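You operate a simulated robot arm through the tools that you are given. There is no shell and no other tool.

Carry out the task below with a simulated robot arm. There is one attempt and no reset: what you move stays moved.

JOB
Repatch A: red link into the brown and teal collars, carrier off meanwhile.
Fine: cream rocker off before the link moves and on at the end; orange lever back at CLAMP. Where these are worked on the way, their far stop is far enough and under half their travel is too little: cream rocker, orange lever.

The check looks at the end state, three seconds after you hand in, the way a careful person would. Anything else that was tipped, shoved, dropped, spilled or broken makes it a failure.

ROBOT AND FRAMES
A 7-joint arm with a two-finger parallel gripper, fixed in place. Base frame: the origin is on the floor under the middle of its stand, x ahead of it, y to its left, z up. Readings come in mm, rad, newtons and seconds.
It reaches about 1247 mm from its shoulder. Its first joint turns from -2.304 to 2.304 rad. Payload 3.91 kg.
The TCP is the grasp point between the finger pads, 30 mm short of the fingertips. In the tool frame z runs along the fingers and y along their closing line. The gripper opens to 110 mm. The fingers are 20 mm wide and 10 mm thick; the gripper's body (48 by 112 mm) begins 55 mm behind the TCP.
Orientation is that of the tool frame in the base frame, as a unit quaternion [w, x, y, z]. With the fingers straight down and closing along the base's y, the tool's x points along the base's -x, its y along +y and its z along -z.

CONTROLS
- The arm moves only by the tool step_arm. Its argument "rows" is a list that holds one entry, the list of rows, each a list of 6 numbers: the shift along the base's x, y, z in mm, then the turn, a rotation vector about the base's x, y, z in rad. In form: [[[x, y, z, ax, ay, az], ...]]. A call has 1 to 20 rows; each row shifts and turns the commanded pose from where the row before left it. "hand" is the opening in per cent of the stroke, from 0 (shut) to 100 (fully open), set as the call begins (left out, the last holds). Rows are played at 5 a second. More than 50 mm and 0.15 rad between two rows, or a gripper value outside its range, and nothing of the call is played. A pose out of reach is approached as far as the arm can. The call stops where the force on the tool passes 90 N (or 10 N more than at its start, if that is more) or the arm is blocked; 0.2 s more then pass. Each finger travels about 108 mm/s and halts on what it meets, pressing with about 35 N; the grip force reading is that of the motor and also rises with nothing between the fingers. The clock runs only during rows and for 0.2 s after the last one: add rows that do not move to give the fingers time. It gives the time, the measured TCP pose, the force on the tool (base axes), the opening and the grip force at its end, in the units of the frame above (readings bear some noise), with the torque about the TCP (base axes, N m) and any sound that the robot's microphone picked up.
- Cameras (640 x 400 px; columns grow to the right, rows downward): "scene" is fixed at [49.8, -500.4, 1411.4]; the picture's right is [0.51, -0.86, 0.00], its down [-0.34, -0.20, -0.92] and it looks along [0.79, 0.47, -0.39] (base axes); focal length 354 px, centre (320, 200). "wrist" rides on the gripper at [72, 17, -103] in the tool frame; the picture's right is [-0.23, 0.97, 0.00], its down [-0.76, -0.18, -0.62] and it looks along [-0.61, -0.14, 0.78] (tool axes); focal length 222 px, centre (320, 200).
- snapshot(camera): a new picture of that camera. No time passes.
- probe_pixels(camera, pixels): for up to 12 pixels [column, row] of the newest picture of that camera ("zoom" is the newest enlarged one), the place [x, y, z] in the base frame of the surface seen there, good to about 2 mm. No time passes.
- close_up(camera, box): a new picture of the part [left, top, right, bottom] of that camera's present view, enlarged. No time passes.
- finish_job(): hands the job in; it is judged then, once.

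Leave the gripper open and the arm clear of the work at the hand-in unless told otherwise.

The tools are called after "Request:" as a command line: name --argument value ..., lists and objects as JSON in quotes. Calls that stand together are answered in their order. step_arm: Moves the arm, as the interface text tells. Its arguments: {"type":"object","properties":{"rows":{"type":"array","items":{"type":"array","items":{"type":"array","items":{"type":"number"}}}},"hand":{"type":"number"}},"required":["rows"]} The other tools are called the same way: snapshot (camera) takes a picture; probe_pixels (camera, pixels) gives the place of the surface under pixels of a picture; close_up (camera, box) takes an enlarged picture of a part of a camera's view; finish_job () hands the job in.

At the start:

```text
t: 0.0
ee_pos: [713.3, 200.4, 1173.2]
tool_rot: [0.0, 0.0, 1.0, 0.0]
contact_force: [-0.2, -0.5, 0.2]
torque: [-0.02, 0.0, -0.03]
opening: 110.0
grasp_force: 0.1
```

scene: 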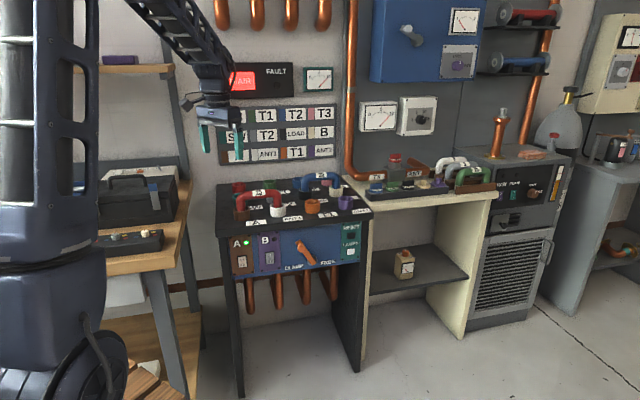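
wrist: 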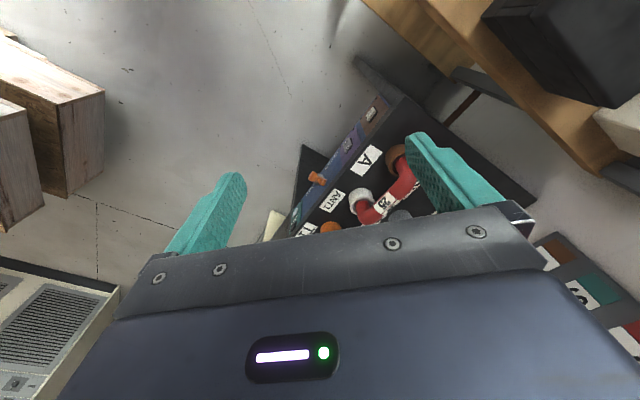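

I'll begin by looking closely at the patch table and its front panel, and at the display panel on the wall.

Request:
close_up --camera "scene" --box '[210, 165, 380, 285]'

Request:
close_up --camera "scene" --box '[210, 55, 350, 170]'

Request:
close_up --camera "scene" --box '[350, 80, 510, 210]'

```text
3.33 times, centred on (295, 225) of scene
```

zoom: 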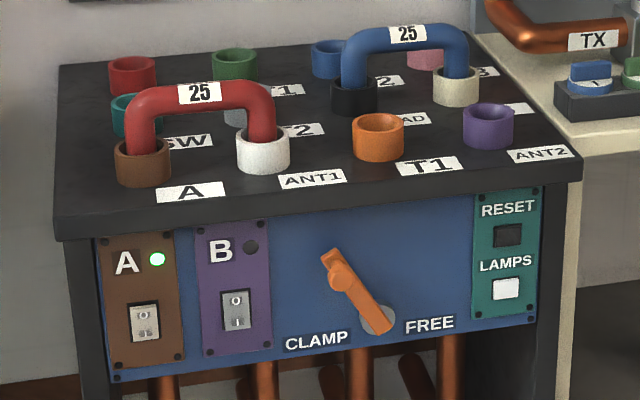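

```text
3.48 times, centred on (280, 112) of scene
```

zoom: 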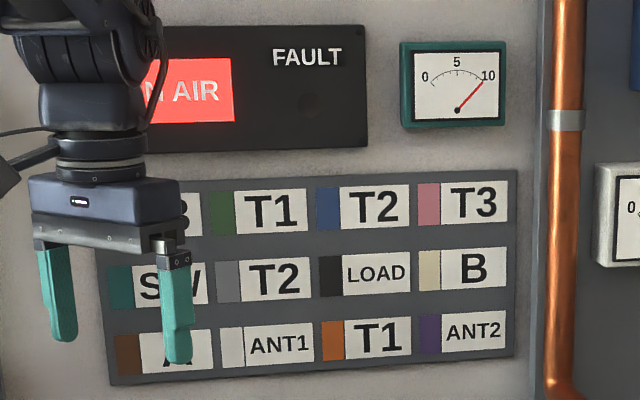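

```text
3.08 times, centred on (430, 145) of scene
```

zoom: 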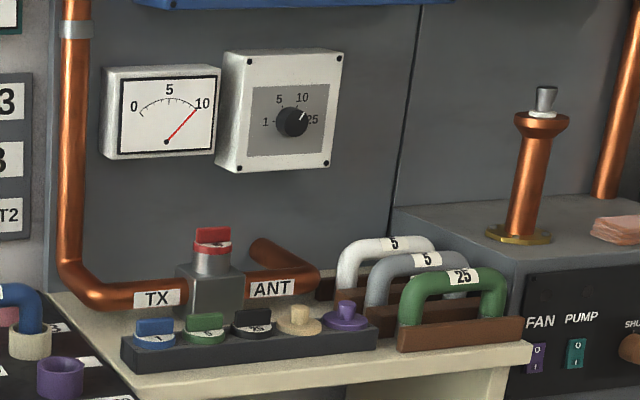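

The table carries 12 collars: the red link stands in brown (A) and white (ANT1), and teal (SW) is behind brown. I'll zoom in further on the front panel and probe places on it.

Request:
close_up --camera "scene" --box '[225, 220, 375, 290]'

Request:
close_up --camera "scene" --box '[215, 165, 305, 225]'

Request:
close_up --camera "scene" --box '[225, 225, 285, 285]'

```text
4.27 times, centred on (300, 255) of scene
```

zoom: 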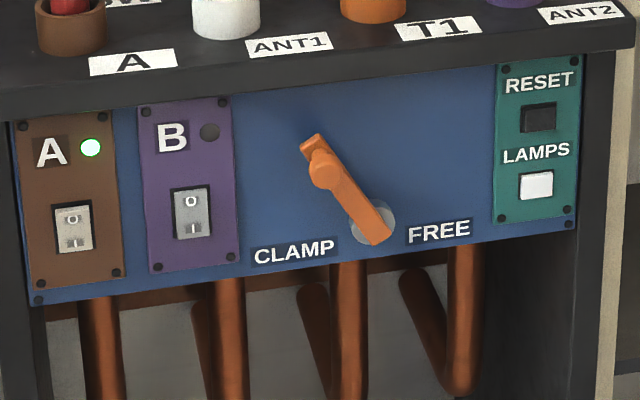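

```text
6.67 times, centred on (260, 195) of scene
```

zoom: 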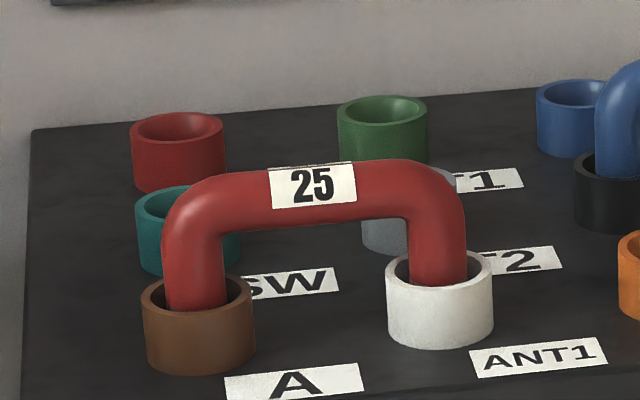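

```text
6.67 times, centred on (255, 255) of scene
```

zoom: 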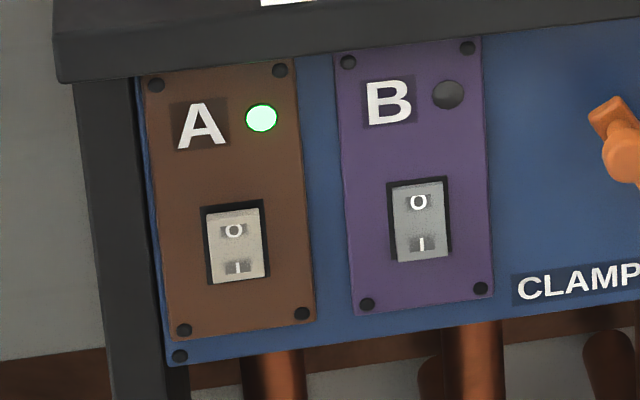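

The cream rocker is A's (brown plate, green lamp lit, O at top and I at bottom), and grey is B's. I'll probe points on the rockers and the panel in this zoom.

Request:
probe_pixels --camera "zoom" --pixels '[[234, 218], [234, 232], [237, 246], [238, 268], [212, 240], [262, 240], [170, 200], [290, 200], [418, 200], [421, 245], [262, 118], [540, 200]]'

Request:
snapshot --camera "wrist"

```text
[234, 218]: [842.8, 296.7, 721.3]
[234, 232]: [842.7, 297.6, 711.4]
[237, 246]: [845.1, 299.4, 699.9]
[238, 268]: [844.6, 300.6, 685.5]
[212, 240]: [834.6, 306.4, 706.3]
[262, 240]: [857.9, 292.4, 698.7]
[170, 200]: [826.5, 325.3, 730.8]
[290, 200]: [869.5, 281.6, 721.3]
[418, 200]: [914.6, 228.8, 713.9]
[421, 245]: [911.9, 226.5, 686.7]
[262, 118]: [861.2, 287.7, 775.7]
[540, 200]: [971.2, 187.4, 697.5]
```

```text
taken
```

wrist: 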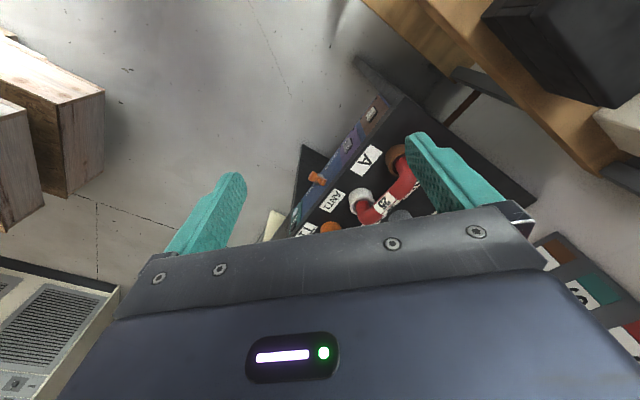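

The panel runs diagonally in the base frame. Next is a larger view of the panel, so I can probe its plane and the lever.

Request:
close_up --camera "scene" --box '[225, 220, 375, 290]'

Request:
probe_pixels --camera "zoom" --pixels '[[130, 120], [130, 280], [260, 130], [260, 220], [480, 100], [480, 210], [312, 145], [326, 170], [350, 205], [375, 235], [362, 218], [388, 218]]'

Request:
probe_pixels --camera "zoom" --pixels '[[20, 110], [560, 50], [10, 90], [625, 30], [536, 184], [536, 116], [303, 153], [320, 138], [335, 160], [316, 180], [341, 190], [385, 232]]'

```text
4.27 times, centred on (300, 255) of scene
```

zoom: 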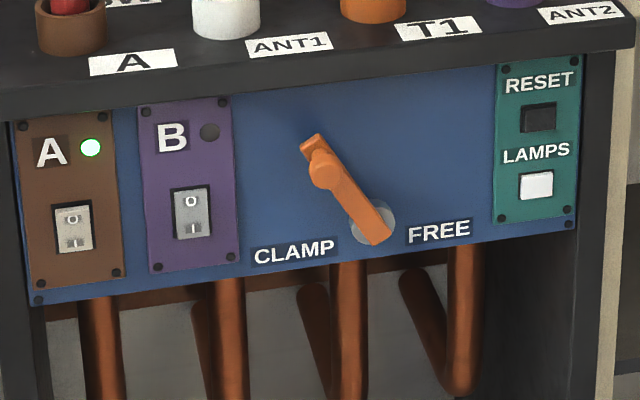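

```text
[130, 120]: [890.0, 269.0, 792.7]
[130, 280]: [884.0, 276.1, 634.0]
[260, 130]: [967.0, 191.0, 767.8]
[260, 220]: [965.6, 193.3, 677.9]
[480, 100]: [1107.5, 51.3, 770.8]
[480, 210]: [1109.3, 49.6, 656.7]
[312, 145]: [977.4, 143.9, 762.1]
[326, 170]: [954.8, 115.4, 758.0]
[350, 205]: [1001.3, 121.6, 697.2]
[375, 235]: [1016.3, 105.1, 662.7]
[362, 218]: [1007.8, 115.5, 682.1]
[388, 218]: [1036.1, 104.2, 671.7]
```

```text
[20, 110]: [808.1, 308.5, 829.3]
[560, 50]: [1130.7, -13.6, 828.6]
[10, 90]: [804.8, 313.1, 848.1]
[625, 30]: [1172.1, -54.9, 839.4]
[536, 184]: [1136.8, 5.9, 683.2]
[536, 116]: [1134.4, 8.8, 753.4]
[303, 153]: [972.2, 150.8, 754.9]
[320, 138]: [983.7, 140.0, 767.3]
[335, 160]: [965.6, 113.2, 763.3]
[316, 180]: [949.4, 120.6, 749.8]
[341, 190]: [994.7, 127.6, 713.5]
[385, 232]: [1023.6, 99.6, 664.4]
```

The panel plane satisfies x+y≈1159, so it is vertical and faces (-1,-1)/√2. The table edge overhangs it by about 30 mm. The lever's knob is up-left at about (955,115,758), on the CLAMP side, and its pivot is near the grey disc. Next I probe the link and collars.

Request:
close_up --camera "scene" --box '[215, 165, 305, 225]'

Request:
probe_pixels --camera "zoom" --pixels '[[200, 180], [312, 165], [310, 190], [310, 215], [430, 175], [195, 290], [440, 270], [195, 320], [440, 300], [150, 285], [250, 295], [100, 330]]'

Request:
probe_pixels --camera "zoom" --pixels '[[137, 205], [150, 230], [200, 187], [220, 230], [132, 130], [225, 130], [178, 115], [345, 115], [425, 110], [385, 97], [545, 90], [60, 250]]'

```text
6.67 times, centred on (260, 195) of scene
```

zoom: 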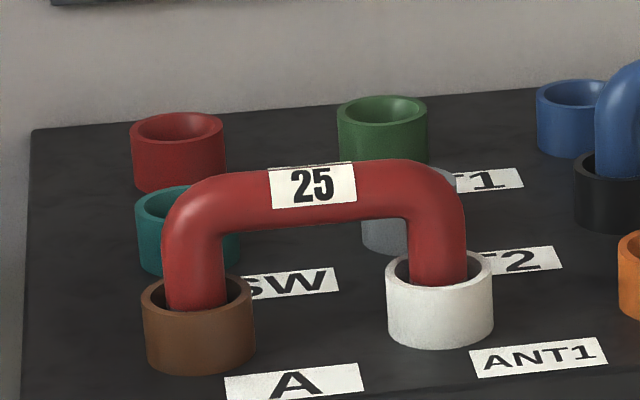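

```text
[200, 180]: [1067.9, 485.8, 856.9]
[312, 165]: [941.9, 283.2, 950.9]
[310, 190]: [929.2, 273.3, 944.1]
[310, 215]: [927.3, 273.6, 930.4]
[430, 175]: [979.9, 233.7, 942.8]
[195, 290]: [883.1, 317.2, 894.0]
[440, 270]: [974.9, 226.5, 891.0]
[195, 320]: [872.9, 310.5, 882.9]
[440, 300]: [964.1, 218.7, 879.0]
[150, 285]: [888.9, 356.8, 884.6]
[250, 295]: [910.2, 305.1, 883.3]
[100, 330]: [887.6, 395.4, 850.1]
```

```text
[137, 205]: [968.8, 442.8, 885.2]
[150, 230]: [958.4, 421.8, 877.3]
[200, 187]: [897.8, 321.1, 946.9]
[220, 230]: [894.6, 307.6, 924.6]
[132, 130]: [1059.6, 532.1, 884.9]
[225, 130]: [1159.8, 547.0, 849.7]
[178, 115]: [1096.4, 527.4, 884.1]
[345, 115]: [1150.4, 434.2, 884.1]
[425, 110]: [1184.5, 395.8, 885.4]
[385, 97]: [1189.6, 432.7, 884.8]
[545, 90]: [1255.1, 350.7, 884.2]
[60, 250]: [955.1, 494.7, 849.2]
```

The collar tops are at z≈884, the table top is at 850, and the link bar's top is at 951. Collar pitch is about 129 mm along the 45° axes. First I turn the tool 45° about z while coming down a little, staying clear of everything.

Request:
step_arm --rows '[[[0, -6, -10, 0, 0, 0.1309], [0, -6, -10, 0, 0, 0.1309], [0, -6, -10, 0, 0, 0.1309], [0, -6, -10, 0, 0, 0.1309], [0, -6, -10, 0, 0, 0.1309], [0, -6, -10, 0, 0, 0.1309]]]' --hand 0

Request:
snapshot --camera "scene"

Request:
snapshot --camera "wrist"

```text
t: 1.4
ee_pos: [712.9, 163.8, 1114.0]
tool_rot: [0.0, -0.384, 0.923, 0.0]
contact_force: [-0.2, -1.1, -0.2]
torque: [-0.06, 0.0, -0.01]
opening: 0.0
grasp_force: 35.1
```

```text
taken
```

scene: 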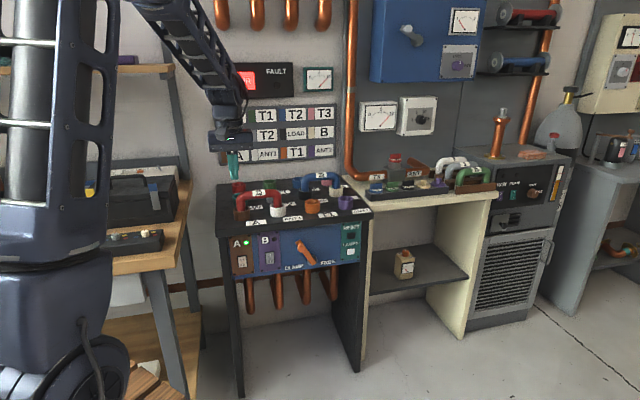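

```text
taken
```

wrist: 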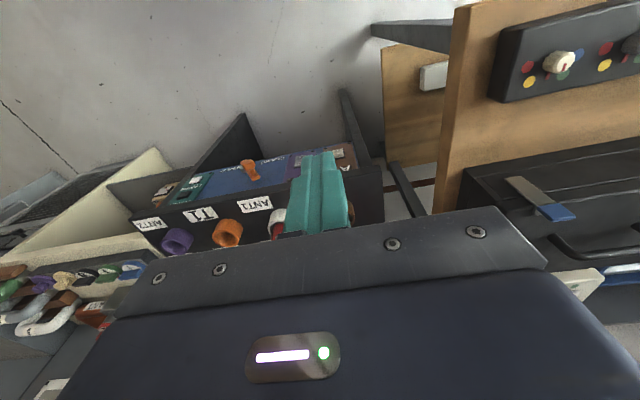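

The arm turned cleanly. Now I pitch the tool 90° about the panel's long axis, so the fingers point at the panel, while lowering to z≈900. That keeps it about 200 mm in front of the panel.

Request:
step_arm --rows '[[[0, 0, -18, 0.0926, -0.0926, 0], [0, 0, -18, 0.0926, -0.0926, 0], [0, 0, -18, 0.0926, -0.0926, 0], [0, 0, -18, 0.0926, -0.0926, 0], [0, 0, -18, 0.0926, -0.0926, 0], [0, 0, -18, 0.0926, -0.0926, 0], [0, 0, -18, 0.0926, -0.0926, 0], [0, 0, -18, 0.0926, -0.0926, 0], [0, 0, -18, 0.0926, -0.0926, 0], [0, 0, -18, 0.0926, -0.0926, 0], [0, 0, -18, 0.0926, -0.0926, 0], [0, 0, -18, 0.0926, -0.0926, 0]]]' --hand 0

Request:
snapshot --camera "scene"

Request:
snapshot --camera "wrist"

```text
t: 4.0
ee_pos: [712.5, 163.9, 897.6]
tool_rot: [0.655, -0.27, 0.652, 0.271]
contact_force: [-1.0, -0.6, -0.8]
torque: [-0.01, 0.02, 0.02]
opening: 0.0
grasp_force: 34.5
```

```text
taken
```

scene: 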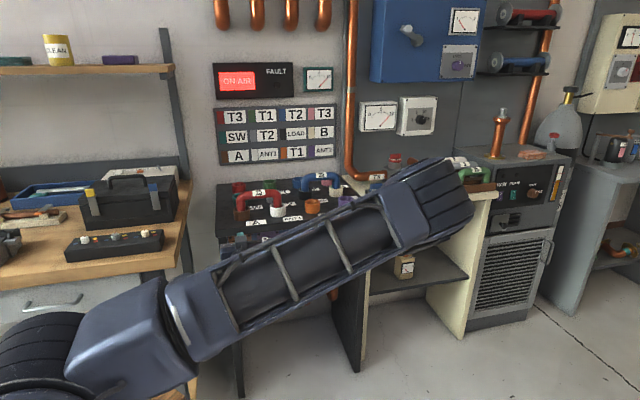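

```text
taken
```

wrist: 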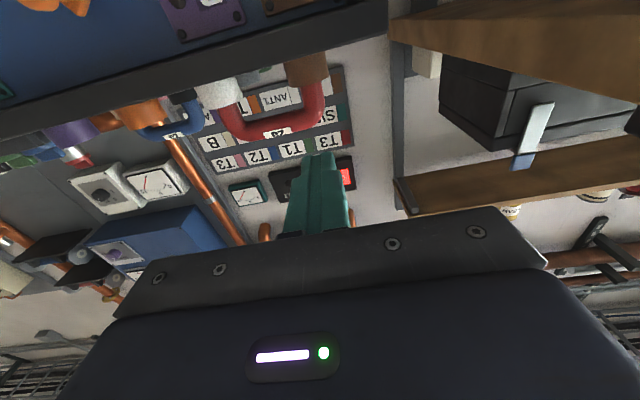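

The elbow has swung out to the right in the scene picture, near (430,200). I'll probe where it is, to be sure it stays clear of the furniture.

Request:
probe_pixels --camera "scene" --pixels '[[180, 310], [200, 310], [290, 250], [400, 210], [440, 190], [465, 215], [430, 165], [400, 190], [100, 330], [30, 340], [470, 190], [420, 240]]'

```text
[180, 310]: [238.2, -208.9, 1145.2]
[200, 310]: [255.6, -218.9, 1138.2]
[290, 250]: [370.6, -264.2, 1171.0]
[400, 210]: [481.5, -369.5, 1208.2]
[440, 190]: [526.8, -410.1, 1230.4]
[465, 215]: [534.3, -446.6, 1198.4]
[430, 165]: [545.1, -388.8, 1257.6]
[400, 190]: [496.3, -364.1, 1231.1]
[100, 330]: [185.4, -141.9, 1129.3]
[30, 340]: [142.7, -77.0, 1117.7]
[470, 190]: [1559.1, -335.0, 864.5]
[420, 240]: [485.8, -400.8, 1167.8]
```

The elbow is around (530,-400,1200), close to the scene camera and well clear of everything. Next I lower straight down to rocker height, z≈716, while still about 200 mm in front of the panel.

Request:
step_arm --rows '[[[0, 0, -30, 0, 0, 0], [0, 0, -30, 0, 0, 0], [0, 0, -30, 0, 0, 0], [0, 0, -30, 0, 0, 0], [0, 0, -30, 0, 0, 0], [0, 0, -31, 0, 0, 0], [0, 0, 0, 0, 0, 0]]]'

Request:
snapshot --camera "wrist"

Request:
snapshot --camera "scene"

```text
t: 5.6
ee_pos: [712.9, 163.5, 716.1]
tool_rot: [0.654, -0.27, 0.653, 0.27]
contact_force: [-0.3, -0.3, 0.6]
torque: [0.0, 0.0, 0.02]
opening: 0.0
grasp_force: 34.8
```

```text
taken
```

wrist: 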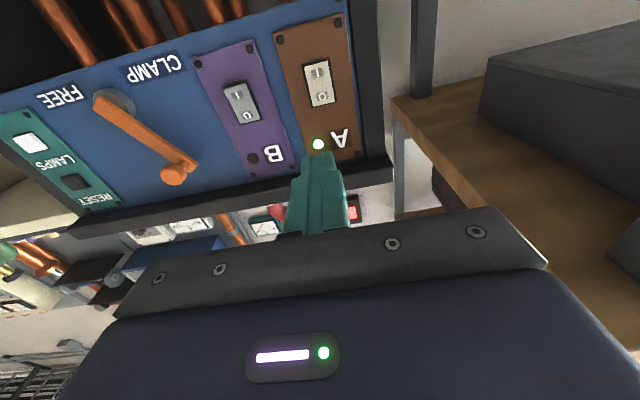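

```text
taken
```

scene: 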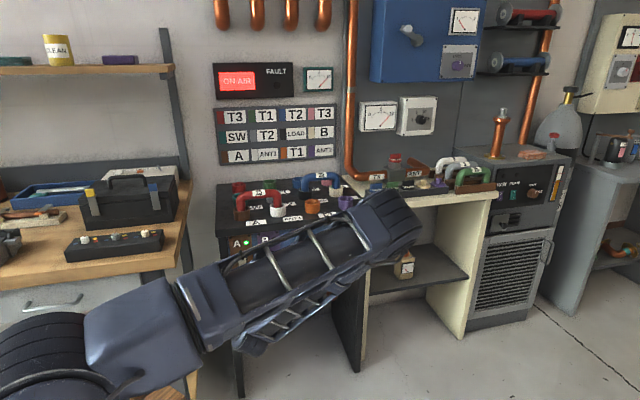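

The wrist view, upside-down, shows the whole front panel. I'll zoom on A's rocker and on the lever and probe both.

Request:
close_up --camera "wrist" --box '[270, 20, 370, 150]'

Request:
probe_pixels --camera "wrist" --pixels '[[317, 66], [318, 72], [319, 82], [320, 90], [321, 98], [308, 84], [331, 80], [300, 50], [335, 120], [240, 90], [246, 118], [318, 145]]'

Request:
probe_pixels --camera "wrist" --pixels '[[115, 100], [105, 100], [125, 115], [140, 130], [155, 145], [173, 160], [172, 178], [190, 165], [130, 95], [110, 90], [185, 175], [165, 172]]'

```text
3.08 times, centred on (320, 85) of wrist
```

zoom: 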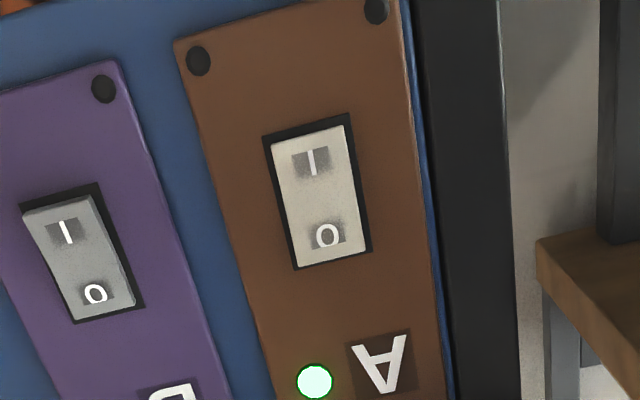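

```text
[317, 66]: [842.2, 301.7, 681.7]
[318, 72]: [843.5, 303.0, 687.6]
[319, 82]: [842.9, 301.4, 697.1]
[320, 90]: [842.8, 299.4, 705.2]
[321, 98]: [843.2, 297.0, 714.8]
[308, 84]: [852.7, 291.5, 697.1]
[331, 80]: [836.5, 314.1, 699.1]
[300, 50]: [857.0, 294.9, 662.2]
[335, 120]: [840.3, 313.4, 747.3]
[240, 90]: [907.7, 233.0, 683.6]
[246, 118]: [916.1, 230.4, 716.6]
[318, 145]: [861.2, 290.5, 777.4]
```

```text
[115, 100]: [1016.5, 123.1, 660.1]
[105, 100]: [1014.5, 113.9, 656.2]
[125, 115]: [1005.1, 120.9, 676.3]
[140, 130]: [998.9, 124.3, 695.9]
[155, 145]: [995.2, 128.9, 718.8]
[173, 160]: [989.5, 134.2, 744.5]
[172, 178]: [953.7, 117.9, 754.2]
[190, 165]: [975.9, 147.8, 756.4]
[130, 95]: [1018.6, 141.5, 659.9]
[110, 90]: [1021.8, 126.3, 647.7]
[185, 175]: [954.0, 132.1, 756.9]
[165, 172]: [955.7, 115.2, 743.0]
```

A's rocker spans z≈677–723 around s≈386. Its O (top) end sticks out about 14 mm from the panel and the I end is pressed in. I'll bring the closed fingertips to about 25 mm from the panel, centred on the O half at z≈714.

Request:
step_arm --rows '[[[-1.4, 1.4, -2, 0, 0, 0], [20.5, 20.5, 0, 0, 0, 0], [20.5, 20.5, 0, 0, 0, 0], [20.5, 20.5, 0, 0, 0, 0], [20.5, 20.5, 0, 0, 0, 0], [20.3, 20.3, 0, 0, 0, 0], [0, 0, 0, 0, 0, 0]]]'

Request:
snapshot --camera "wrist"

```text
t: 7.2
ee_pos: [814.4, 268.0, 714.6]
tool_rot: [0.654, -0.27, 0.653, 0.27]
contact_force: [-0.4, 0.0, 0.8]
torque: [0.02, -0.01, 0.0]
opening: 0.0
grasp_force: 35.0
```

```text
taken
```

wrist: 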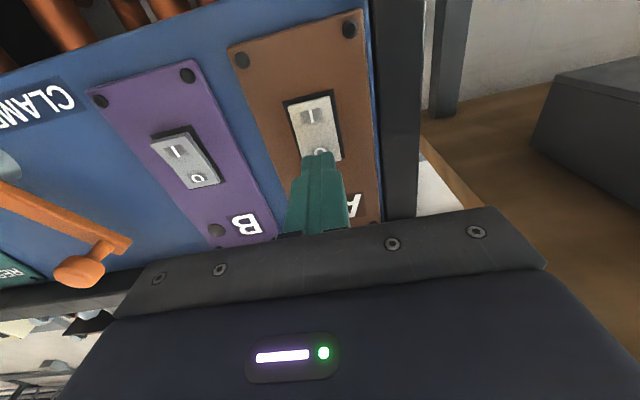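

The tips are about 24 mm from the panel, in line with the O half. Now I press forward slowly, 2 mm per row, towards about 9 mm, watching force and sound.

Request:
step_arm --rows '[[[1.41, 1.41, 0, 0, 0, 0], [1.41, 1.41, 0, 0, 0, 0], [1.41, 1.41, 0, 0, 0, 0], [1.41, 1.41, 0, 0, 0, 0], [1.41, 1.41, 0, 0, 0, 0], [1.41, 1.41, 0, 0, 0, 0], [1.41, 1.41, 0, 0, 0, 0]]]'

Request:
snapshot --camera "wrist"

Request:
snapshot --camera "scene"

```text
t: 8.8
ee_pos: [823.3, 278.0, 714.1]
tool_rot: [0.654, -0.27, 0.653, 0.27]
contact_force: [-3.5, -3.9, 2.0]
torque: [-0.05, -0.07, 0.04]
opening: 0.2
grasp_force: 34.8
```

```text
taken
```

wrist: 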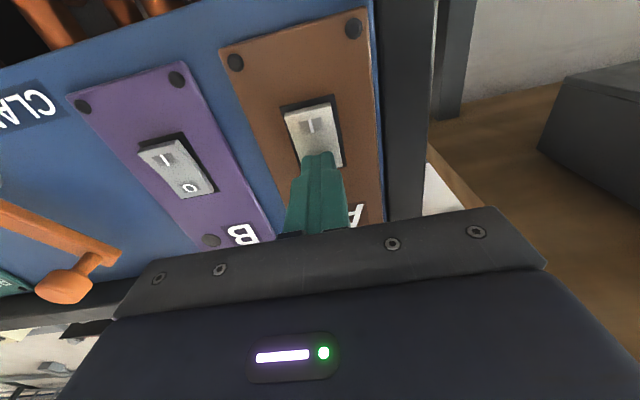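

```text
taken
```

scene: 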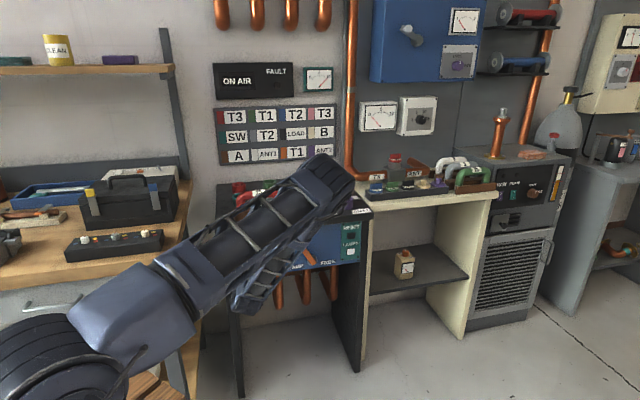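

The ON AIR lamp has gone dark, so the rocker has tipped, at about 5 N. I'll press a bit further so it reaches its stop.

Request:
step_arm --rows '[[[0.7, 0.7, 0, 0, 0, 0], [0.7, 0.7, 0, 0, 0, 0], [0.7, 0.7, 0, 0, 0, 0], [0.7, 0.7, 0, 0, 0, 0]]]'

Request:
close_up --camera "wrist" --box '[230, 70, 390, 190]'

```text
t: 9.8
ee_pos: [823.4, 277.1, 714.0]
tool_rot: [0.653, -0.27, 0.653, 0.272]
contact_force: [-25.8, -22.3, 17.6]
torque: [0.15, -0.06, 0.1]
opening: 0.0
grasp_force: 34.6
stopped in row 4: the force on the tool passed its limit at 96 N (the readings are from after the stop); the commanded pose is now the measured one
```

```text
3.33 times, centred on (310, 130) of wrist
```

zoom: 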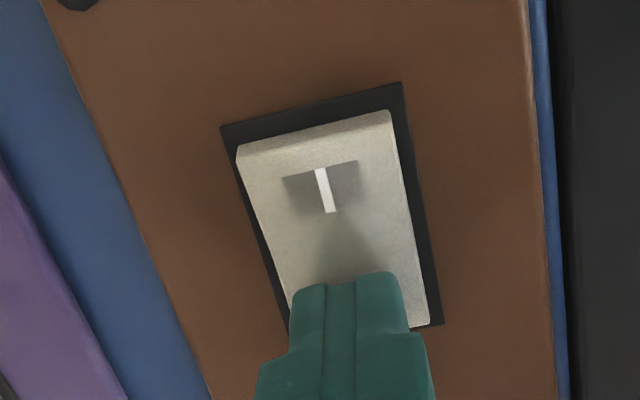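

The press stopped at 96 N, at the rocker's stop: O is in and I is standing out. I'll back straight off to about 150 mm from the panel and check the rocker and lamps.

Request:
step_arm --rows '[[[-5, -5, 0, 0, 0, 0], [-18, -18, 0, 0, 0, 0], [-18, -18, 0, 0, 0, 0], [-18, -18, 0, 0, 0, 0], [-18, -18, 0, 0, 0, 0], [0, 0, 0, 0, 0, 0]]]'

Request:
close_up --camera "wrist" --box '[230, 10, 390, 130]'

Request:
snapshot --camera "scene"

```text
t: 11.2
ee_pos: [745.4, 202.5, 714.6]
tool_rot: [0.653, -0.271, 0.653, 0.271]
contact_force: [-0.7, 0.3, 0.5]
torque: [0.0, 0.02, -0.02]
opening: 0.0
grasp_force: 35.7
```

```text
3.33 times, centred on (310, 70) of wrist
```

zoom: 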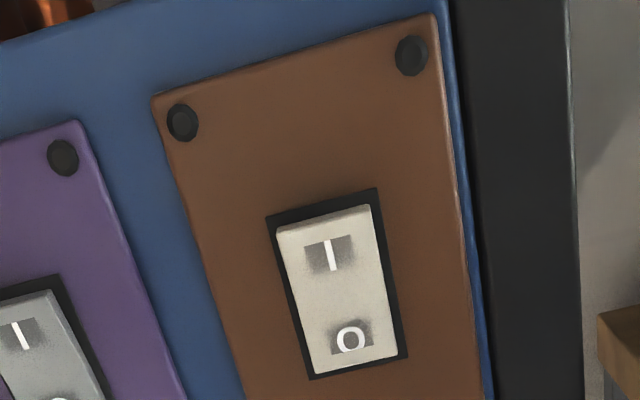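

```text
taken
```

scene: 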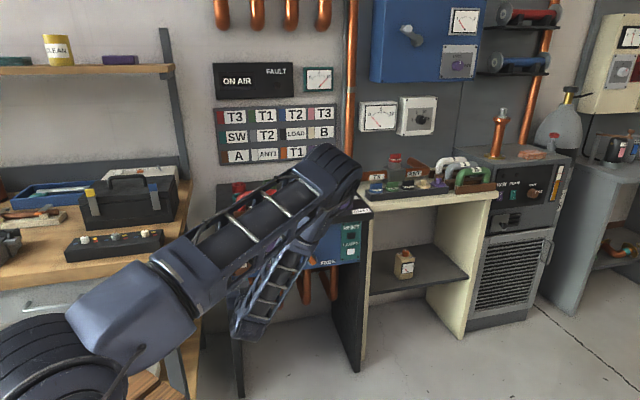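

The rocker stays at O and ON AIR is dark. Now I slide along the panel, about 150 mm out, to a spot left of the lever knob (s≈560, z≈722).

Request:
step_arm --rows '[[[20.8, -20.8, 1.2, 0, 0, 0], [20.8, -20.8, 1.2, 0, 0, 0], [20.8, -20.8, 1.2, 0, 0, 0], [20.8, -20.8, 1.2, 0, 0, 0], [20.7, -20.7, 1.3, 0, 0, 0], [20.7, -20.7, 1.3, 0, 0, 0], [0, 0, 0, 0, 0, 0]]]'

Request:
snapshot --camera "wrist"

Request:
snapshot --camera "scene"

```text
t: 12.8
ee_pos: [872.7, 78.9, 718.2]
tool_rot: [0.653, -0.272, 0.653, 0.272]
contact_force: [0.3, 0.5, -0.2]
torque: [-0.01, 0.03, 0.01]
opening: 0.1
grasp_force: 34.8
```

```text
taken
```

wrist: 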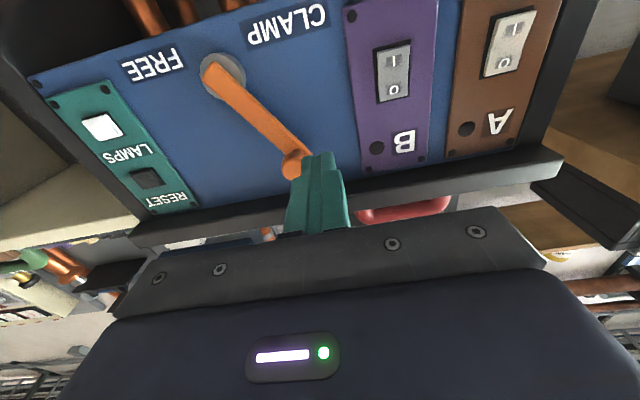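

```text
taken
```

scene: 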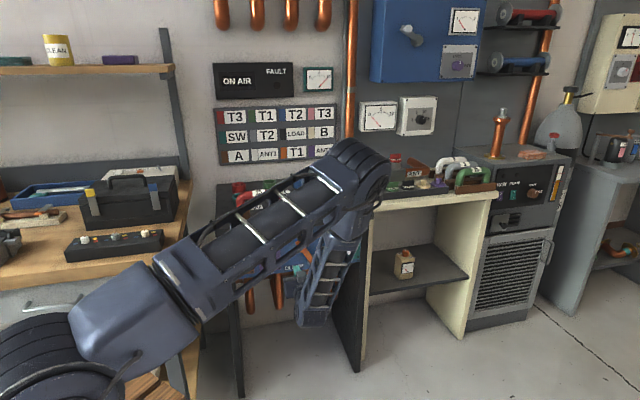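

Now the lever is well in view. I'll zoom in and probe the pivot disc, the arm and the knob.

Request:
close_up --camera "wrist" --box '[180, 30, 340, 200]'

Request:
probe_pixels --camera "wrist" --pixels '[[204, 70], [240, 65], [222, 55], [240, 85], [228, 80], [240, 97], [260, 117], [275, 133], [290, 150], [284, 160], [292, 165], [301, 160]]'

```text
2.35 times, centred on (260, 115) of wrist
```

zoom: 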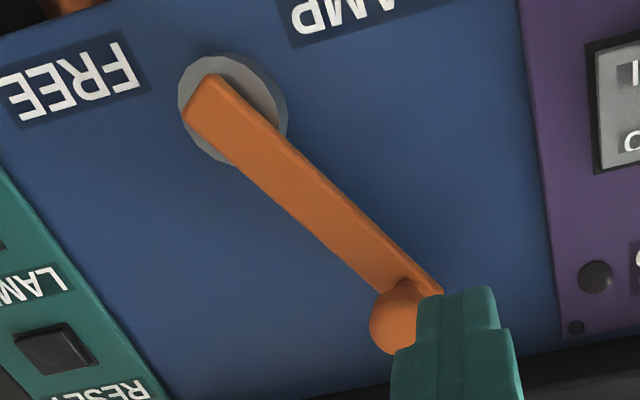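

```text
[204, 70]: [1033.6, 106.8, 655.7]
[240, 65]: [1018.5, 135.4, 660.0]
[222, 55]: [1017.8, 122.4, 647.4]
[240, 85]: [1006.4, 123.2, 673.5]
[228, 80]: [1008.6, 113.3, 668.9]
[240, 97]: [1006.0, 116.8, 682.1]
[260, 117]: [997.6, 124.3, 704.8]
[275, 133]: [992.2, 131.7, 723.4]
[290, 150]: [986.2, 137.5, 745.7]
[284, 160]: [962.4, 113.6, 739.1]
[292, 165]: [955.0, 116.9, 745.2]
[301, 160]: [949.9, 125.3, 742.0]
```

The pivot is at about s=643, z=666. The knob is at about s=592, z=753, roughly 30° left of upright, so the arm is about 100 mm long. I'll advance with the fingers just left of the knob, stopping with the tips about 36 mm from the panel, outside the arm's front face at 24–27 mm.

Request:
step_arm --rows '[[[-0.7, 0.7, 6, 0, 0, 0], [14.2, 14.2, 0, 0, 0, 0], [14.2, 14.2, 0, 0, 0, 0], [14.2, 14.2, 0, 0, 0, 0], [14.2, 14.2, 0, 0, 0, 0], [0, 0, 0, 0, 0, 0]]]'

Request:
snapshot --camera "wrist"

```text
t: 14.2
ee_pos: [930.6, 135.4, 723.9]
tool_rot: [0.653, -0.271, 0.654, 0.271]
contact_force: [0.0, 0.5, -0.5]
torque: [0.05, 0.02, -0.01]
opening: 0.0
grasp_force: 35.2
```

```text
taken
```

wrist: 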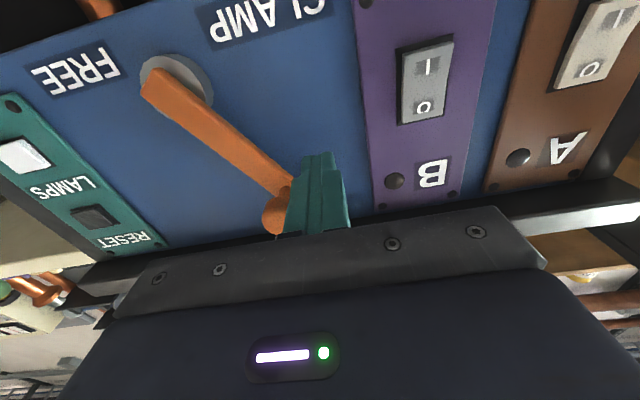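

The tips are beside the knob with no contact. I'll push the knob along its arc, up and to the right, in 10 mm steps.

Request:
step_arm --rows '[[[4.5, -4.5, 9, 0, 0, 0], [5.23, -5.23, 7.4, 0, 0, 0], [5.73, -5.73, 6.6, 0, 0, 0], [6.22, -6.22, 5.7, 0, 0, 0]]]'

Request:
snapshot --camera "wrist"

```text
t: 15.2
ee_pos: [950.6, 112.1, 754.8]
tool_rot: [0.652, -0.271, 0.654, 0.271]
contact_force: [0.0, -0.2, 0.3]
torque: [0.02, -0.02, -0.02]
opening: 0.0
grasp_force: 35.0
```

```text
taken
```

wrist: 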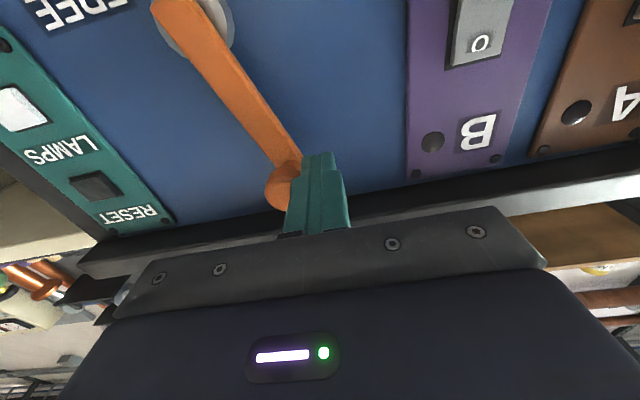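

The lever is turning freely with almost no force. I'll continue along the arc over the top.

Request:
step_arm --rows '[[[6.58, -6.58, 3.5, 0, 0, 0], [6.93, -6.93, 3.2, 0, 0, 0], [7.14, -7.14, 2.5, 0, 0, 0], [7.28, -7.28, 1.7, 0, 0, 0], [7.42, -7.42, 0.5, 0, 0, 0]]]'

Request:
snapshot --camera "wrist"

Request:
snapshot --camera "scene"

```text
t: 16.4
ee_pos: [985.7, 76.8, 766.6]
tool_rot: [0.653, -0.271, 0.653, 0.271]
contact_force: [1.0, 0.8, 0.6]
torque: [-0.03, -0.01, 0.0]
opening: 0.3
grasp_force: 34.7
```

```text
taken
```

wrist: 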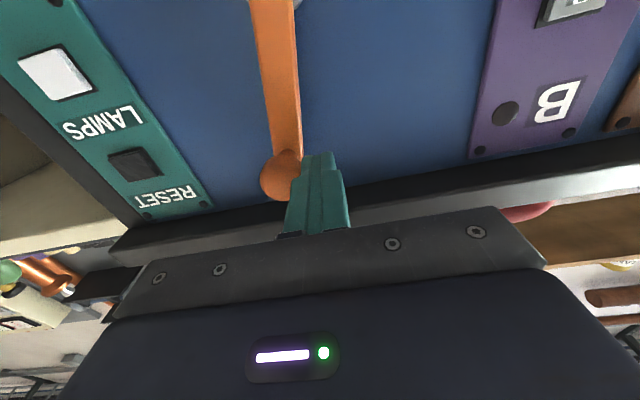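

```text
taken
```

scene: 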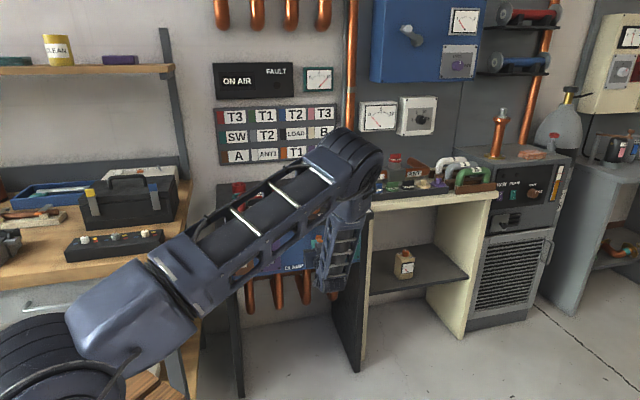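

The lever is just past upright. I continue right and slightly down towards the FREE stop.

Request:
step_arm --rows '[[[7.42, -7.42, -0.8, 0, 0, 0], [7.28, -7.28, -1.7, 0, 0, 0], [3.6, -3.6, -1.3, 0, 0, 0], [3.55, -3.55, -1.5, 0, 0, 0]]]'

Request:
snapshot --camera "wrist"

```text
t: 17.4
ee_pos: [1006.9, 55.3, 759.6]
tool_rot: [0.653, -0.27, 0.654, 0.271]
contact_force: [-7.3, 3.0, 2.6]
torque: [0.03, 0.01, 0.1]
opening: 0.1
grasp_force: 34.8
```

```text
taken
```

wrist: 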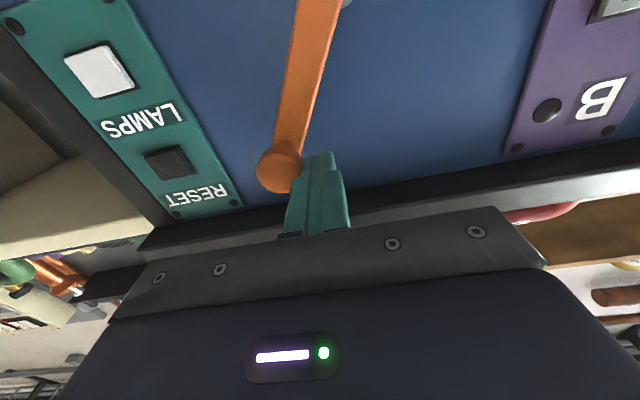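

There is some resistance now, about 7 N back to the left. I push on with small steps to find the stop.

Request:
step_arm --rows '[[[1.4, -1.4, -0.6, 0, 0, 0], [1.4, -1.4, -0.6, 0, 0, 0], [1.4, -1.4, -0.7, 0, 0, 0], [1.4, -1.4, -0.7, 0, 0, 0]]]'

Request:
snapshot --camera "wrist"

```text
t: 18.4
ee_pos: [1008.7, 54.6, 759.8]
tool_rot: [0.652, -0.273, 0.652, 0.274]
contact_force: [-71.2, 36.7, 19.7]
torque: [0.48, 0.25, 1.25]
opening: 0.0
grasp_force: 35.1
```

```text
taken
```

wrist: 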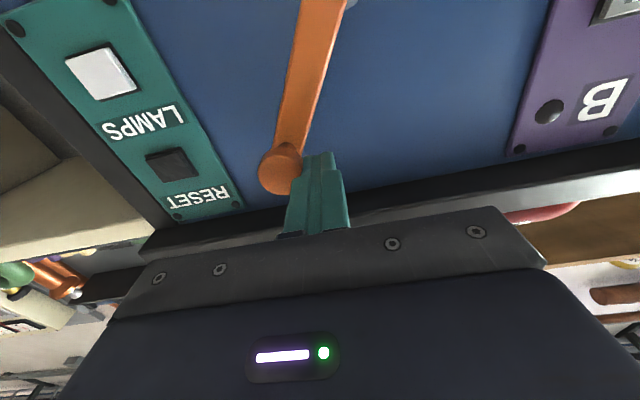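

The force rose to 80 N with no further motion, so the lever is at the FREE stop. I'll ease off to the left and then back straight out.

Request:
step_arm --rows '[[[-5, 5, 2, 0, 0, 0], [-4, 4, 1, 0, 0, 0], [-18, -18, 0, 0, 0, 0], [-18, -18, 0, 0, 0, 0], [-18, -18, 0, 0, 0, 0], [-18, -18, 0, 0, 0, 0], [-18, -18, 0, 0, 0, 0], [0, 0, 0, 0, 0, 0]]]'

Request:
snapshot --camera "wrist"

Request:
snapshot --camera "scene"

```text
t: 20.2
ee_pos: [913.7, -32.4, 761.6]
tool_rot: [0.653, -0.27, 0.654, 0.27]
contact_force: [0.4, -0.3, 0.1]
torque: [-0.01, 0.01, 0.03]
opening: 0.1
grasp_force: 34.6
```

```text
taken
```

wrist: 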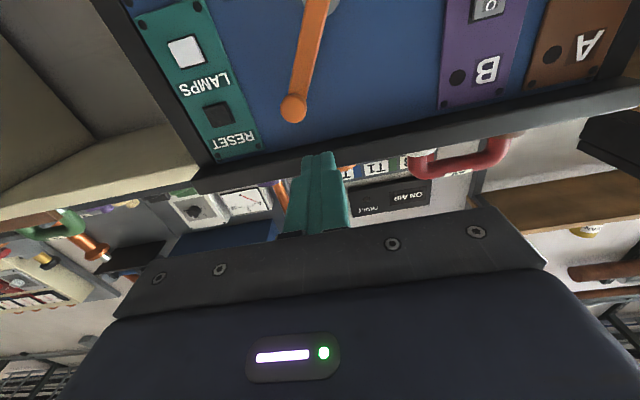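

```text
taken
```

scene: 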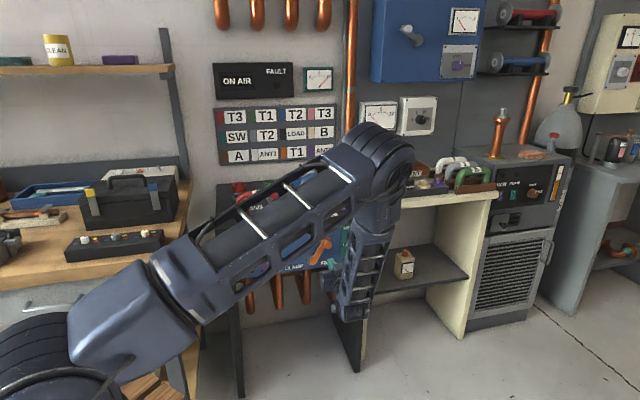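

I'll probe the knob's new position for the trip back, then rise.

Request:
probe_pixels --camera "wrist" --pixels '[[293, 108], [283, 108], [303, 108], [293, 118], [300, 70], [308, 40], [312, 10]]'

```text
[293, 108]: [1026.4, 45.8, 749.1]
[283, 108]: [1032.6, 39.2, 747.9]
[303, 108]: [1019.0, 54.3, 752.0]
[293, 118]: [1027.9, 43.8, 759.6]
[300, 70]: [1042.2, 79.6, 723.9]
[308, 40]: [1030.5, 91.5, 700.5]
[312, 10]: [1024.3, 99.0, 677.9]
```

The knob now sits at s≈693, z≈750, about 30° right of upright and symmetric with its CLAMP position, so FREE is fully reached. I now retrace along the panel, staying about 196 mm out, and rise to z≈898 before turning the tool down.

Request:
step_arm --rows '[[[-20, 20, 13.6, 0, 0, 0], [-20, 20, 13.6, 0, 0, 0], [-20, 20, 13.6, 0, 0, 0], [-20, 20, 13.6, 0, 0, 0], [-20, 20, 13.6, 0, 0, 0], [-20, 20, 13.6, 0, 0, 0], [-20, 20, 13.6, 0, 0, 0], [-20, 20, 13.6, 0, 0, 0], [-20, 20, 13.6, 0, 0, 0], [-20, 20, 13.6, 0, 0, 0]]]'

Request:
step_arm --rows '[[[0, 0, 18, -0.0926, 0.0926, 0], [0, 0, 18, -0.0926, 0.0926, 0], [0, 0, 18, -0.0926, 0.0926, 0], [0, 0, 18, -0.0926, 0.0926, 0], [0, 0, 18, -0.0926, 0.0926, 0], [0, 0, 18, -0.0926, 0.0926, 0], [0, 0, 18, -0.0926, 0.0926, 0], [0, 0, 18, -0.0926, 0.0926, 0], [0, 0, 18, -0.0926, 0.0926, 0], [0, 0, 18, -0.0926, 0.0926, 0], [0, 0, 18, -0.0926, 0.0926, 0], [0, 0, 18, -0.0926, 0.0926, 0], [0, 0, 0, 0, 0, 0]]]'

Request:
snapshot --camera "scene"

```text
t: 22.4
ee_pos: [713.0, 168.9, 895.6]
tool_rot: [0.653, -0.27, 0.654, 0.27]
contact_force: [0.6, 0.1, -0.9]
torque: [-0.01, -0.01, -0.01]
opening: 0.0
grasp_force: 35.4
```

```text
t: 25.2
ee_pos: [713.1, 166.5, 1113.3]
tool_rot: [-0.001, -0.383, 0.924, 0.0]
contact_force: [-0.1, -0.5, 0.2]
torque: [-0.01, -0.01, -0.02]
opening: 0.3
grasp_force: 34.9
```

```text
taken
```

scene: 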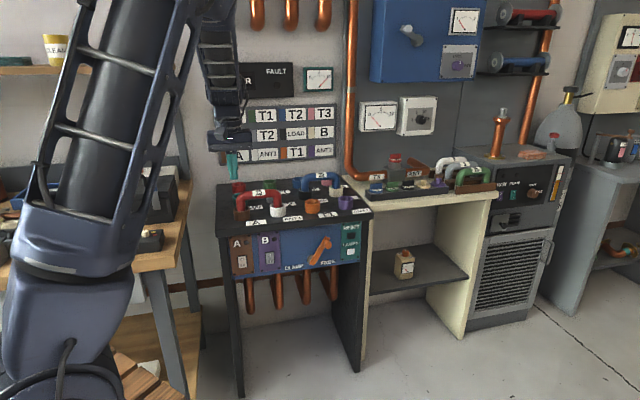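

The tool points down again. From here the wrist camera should look onto the link and the collars, so I take a picture.

Request:
snapshot --camera "wrist"

```text
taken
```

wrist: 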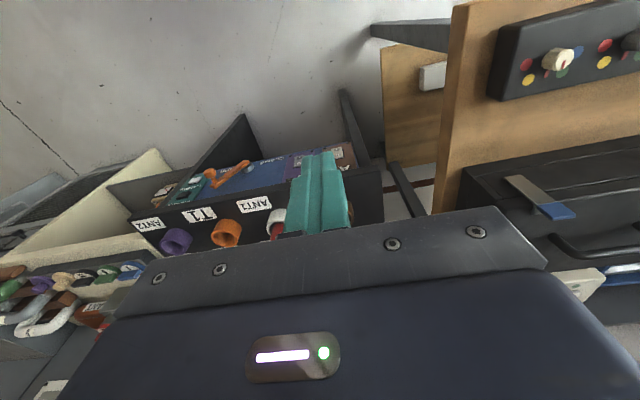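

The gripper body hides the lower half of the wrist view, so I need to be nearer the link. I'll open the fingers and yaw -90°, so they close across the bar, while moving over the left side of the table at a safe height.

Request:
step_arm --rows '[[[15.5, 12, 0, 0, 0, -0.1309], [15.5, 12, 0, 0, 0, -0.1309], [15.5, 12, 0, 0, 0, -0.1309], [15.5, 12, 0, 0, 0, -0.1309], [15.5, 12, 0, 0, 0, -0.1309], [15.5, 12, 0, 0, 0, -0.1309], [15.5, 12, 0, 0, 0, -0.1309], [15.5, 12, 0, 0, 0, -0.1309], [15.5, 12, 0, 0, 0, -0.1309], [15.5, 12, 0, 0, 0, -0.1309], [15.5, 12, 0, 0, 0, -0.1309], [15.5, 12, 0, 0, 0, -0.1309], [0, 0, 0, 0, 0, 0]]]' --hand 65

Request:
snapshot --camera "wrist"

Request:
snapshot --camera "scene"

```text
t: 28.0
ee_pos: [898.6, 313.1, 1111.7]
tool_rot: [-0.002, 0.384, 0.923, 0.0]
contact_force: [-0.7, -0.2, 0.2]
torque: [0.0, 0.02, 0.0]
opening: 71.6
grasp_force: 0.1
```

```text
taken
```

wrist: 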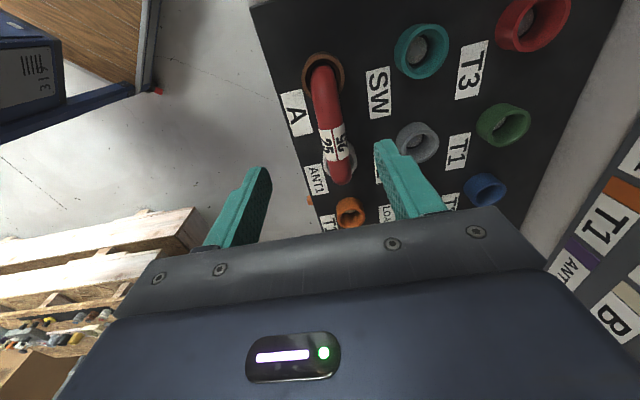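

```text
taken
```

scene: 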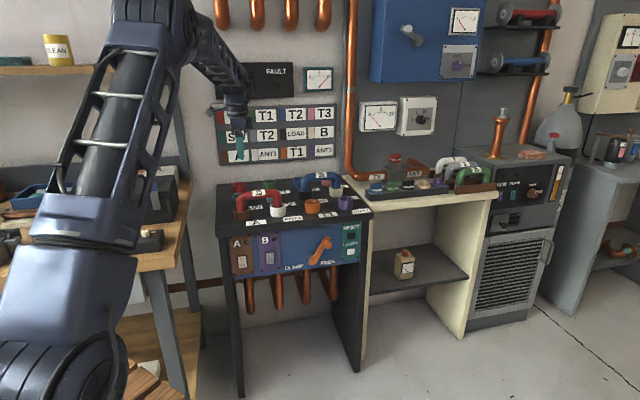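

The view is good now. I'll zoom on the link, the brown collar and the teal collar and probe their rims.

Request:
close_up --camera "wrist" --box '[280, 10, 480, 200]'

Request:
probe_pixels --camera "wrist" --pixels '[[397, 55], [447, 45], [423, 27], [420, 77], [403, 37], [444, 62], [421, 50], [304, 80], [345, 70], [322, 55], [310, 62], [340, 85]]'

Request:
probe_pixels --camera "wrist" --pixels '[[315, 75], [333, 75], [318, 95], [336, 92], [327, 95], [327, 110], [330, 130], [336, 150], [340, 175], [324, 130], [345, 130], [356, 165]]'

```text
2.11 times, centred on (380, 105) of wrist
```

zoom: 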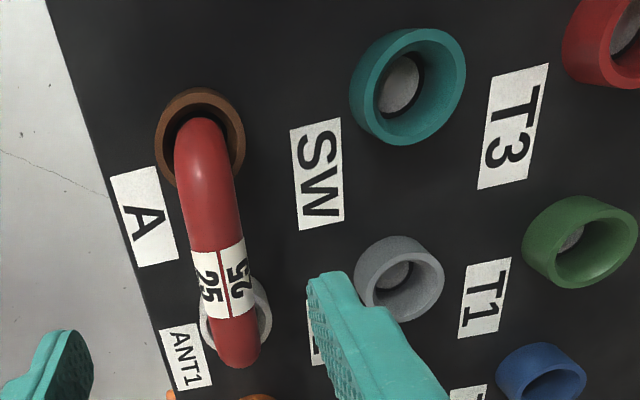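

```text
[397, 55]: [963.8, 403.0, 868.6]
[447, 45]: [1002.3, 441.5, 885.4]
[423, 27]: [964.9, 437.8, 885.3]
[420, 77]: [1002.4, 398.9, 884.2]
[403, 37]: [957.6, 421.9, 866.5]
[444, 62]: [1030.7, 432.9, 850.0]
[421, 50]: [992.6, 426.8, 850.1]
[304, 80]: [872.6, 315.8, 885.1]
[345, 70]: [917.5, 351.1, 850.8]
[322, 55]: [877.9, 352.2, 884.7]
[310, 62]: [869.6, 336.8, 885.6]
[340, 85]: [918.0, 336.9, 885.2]
```

```text
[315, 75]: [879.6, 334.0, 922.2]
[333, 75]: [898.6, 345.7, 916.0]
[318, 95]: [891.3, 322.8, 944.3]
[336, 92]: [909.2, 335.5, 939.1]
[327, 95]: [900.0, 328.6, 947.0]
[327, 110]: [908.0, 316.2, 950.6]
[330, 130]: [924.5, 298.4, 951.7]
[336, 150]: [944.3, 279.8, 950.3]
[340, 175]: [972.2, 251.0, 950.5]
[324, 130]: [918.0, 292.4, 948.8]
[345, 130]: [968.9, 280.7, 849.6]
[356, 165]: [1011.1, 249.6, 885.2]
```

I'll take tighter views of the teal and brown collars and probe mid-rim points on their top faces, for precise centres.

Request:
close_up --camera "wrist" --box '[385, 15, 465, 85]'

Request:
close_up --camera "wrist" --box '[290, 40, 370, 110]'

Request:
close_up --camera "wrist" --box '[385, 105, 465, 175]'

```text
5.71 times, centred on (425, 50) of wrist
```

zoom: 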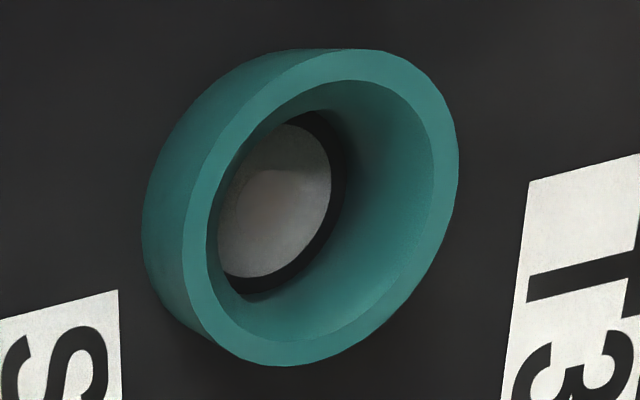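

```text
5.71 times, centred on (330, 75) of wrist
```

zoom: 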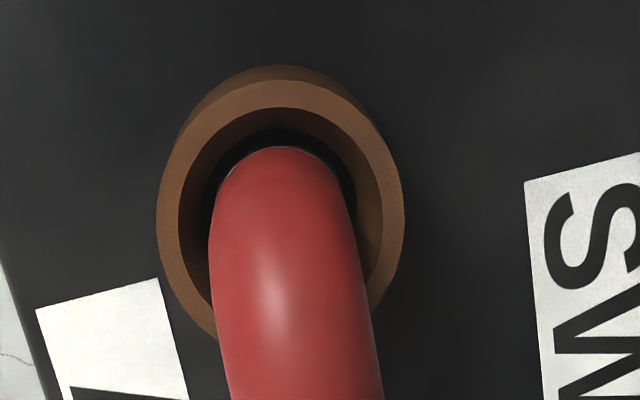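

```text
5.71 times, centred on (425, 140) of wrist
```

zoom: 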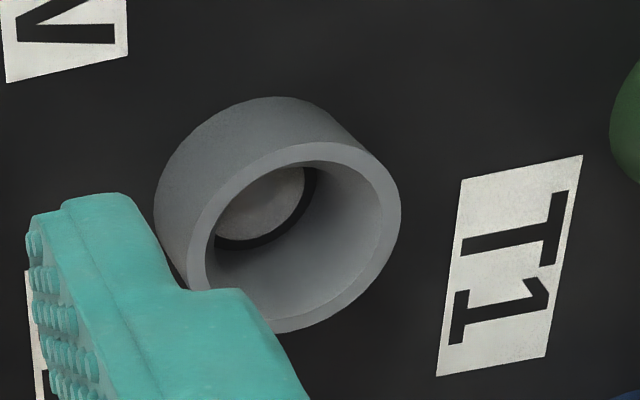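

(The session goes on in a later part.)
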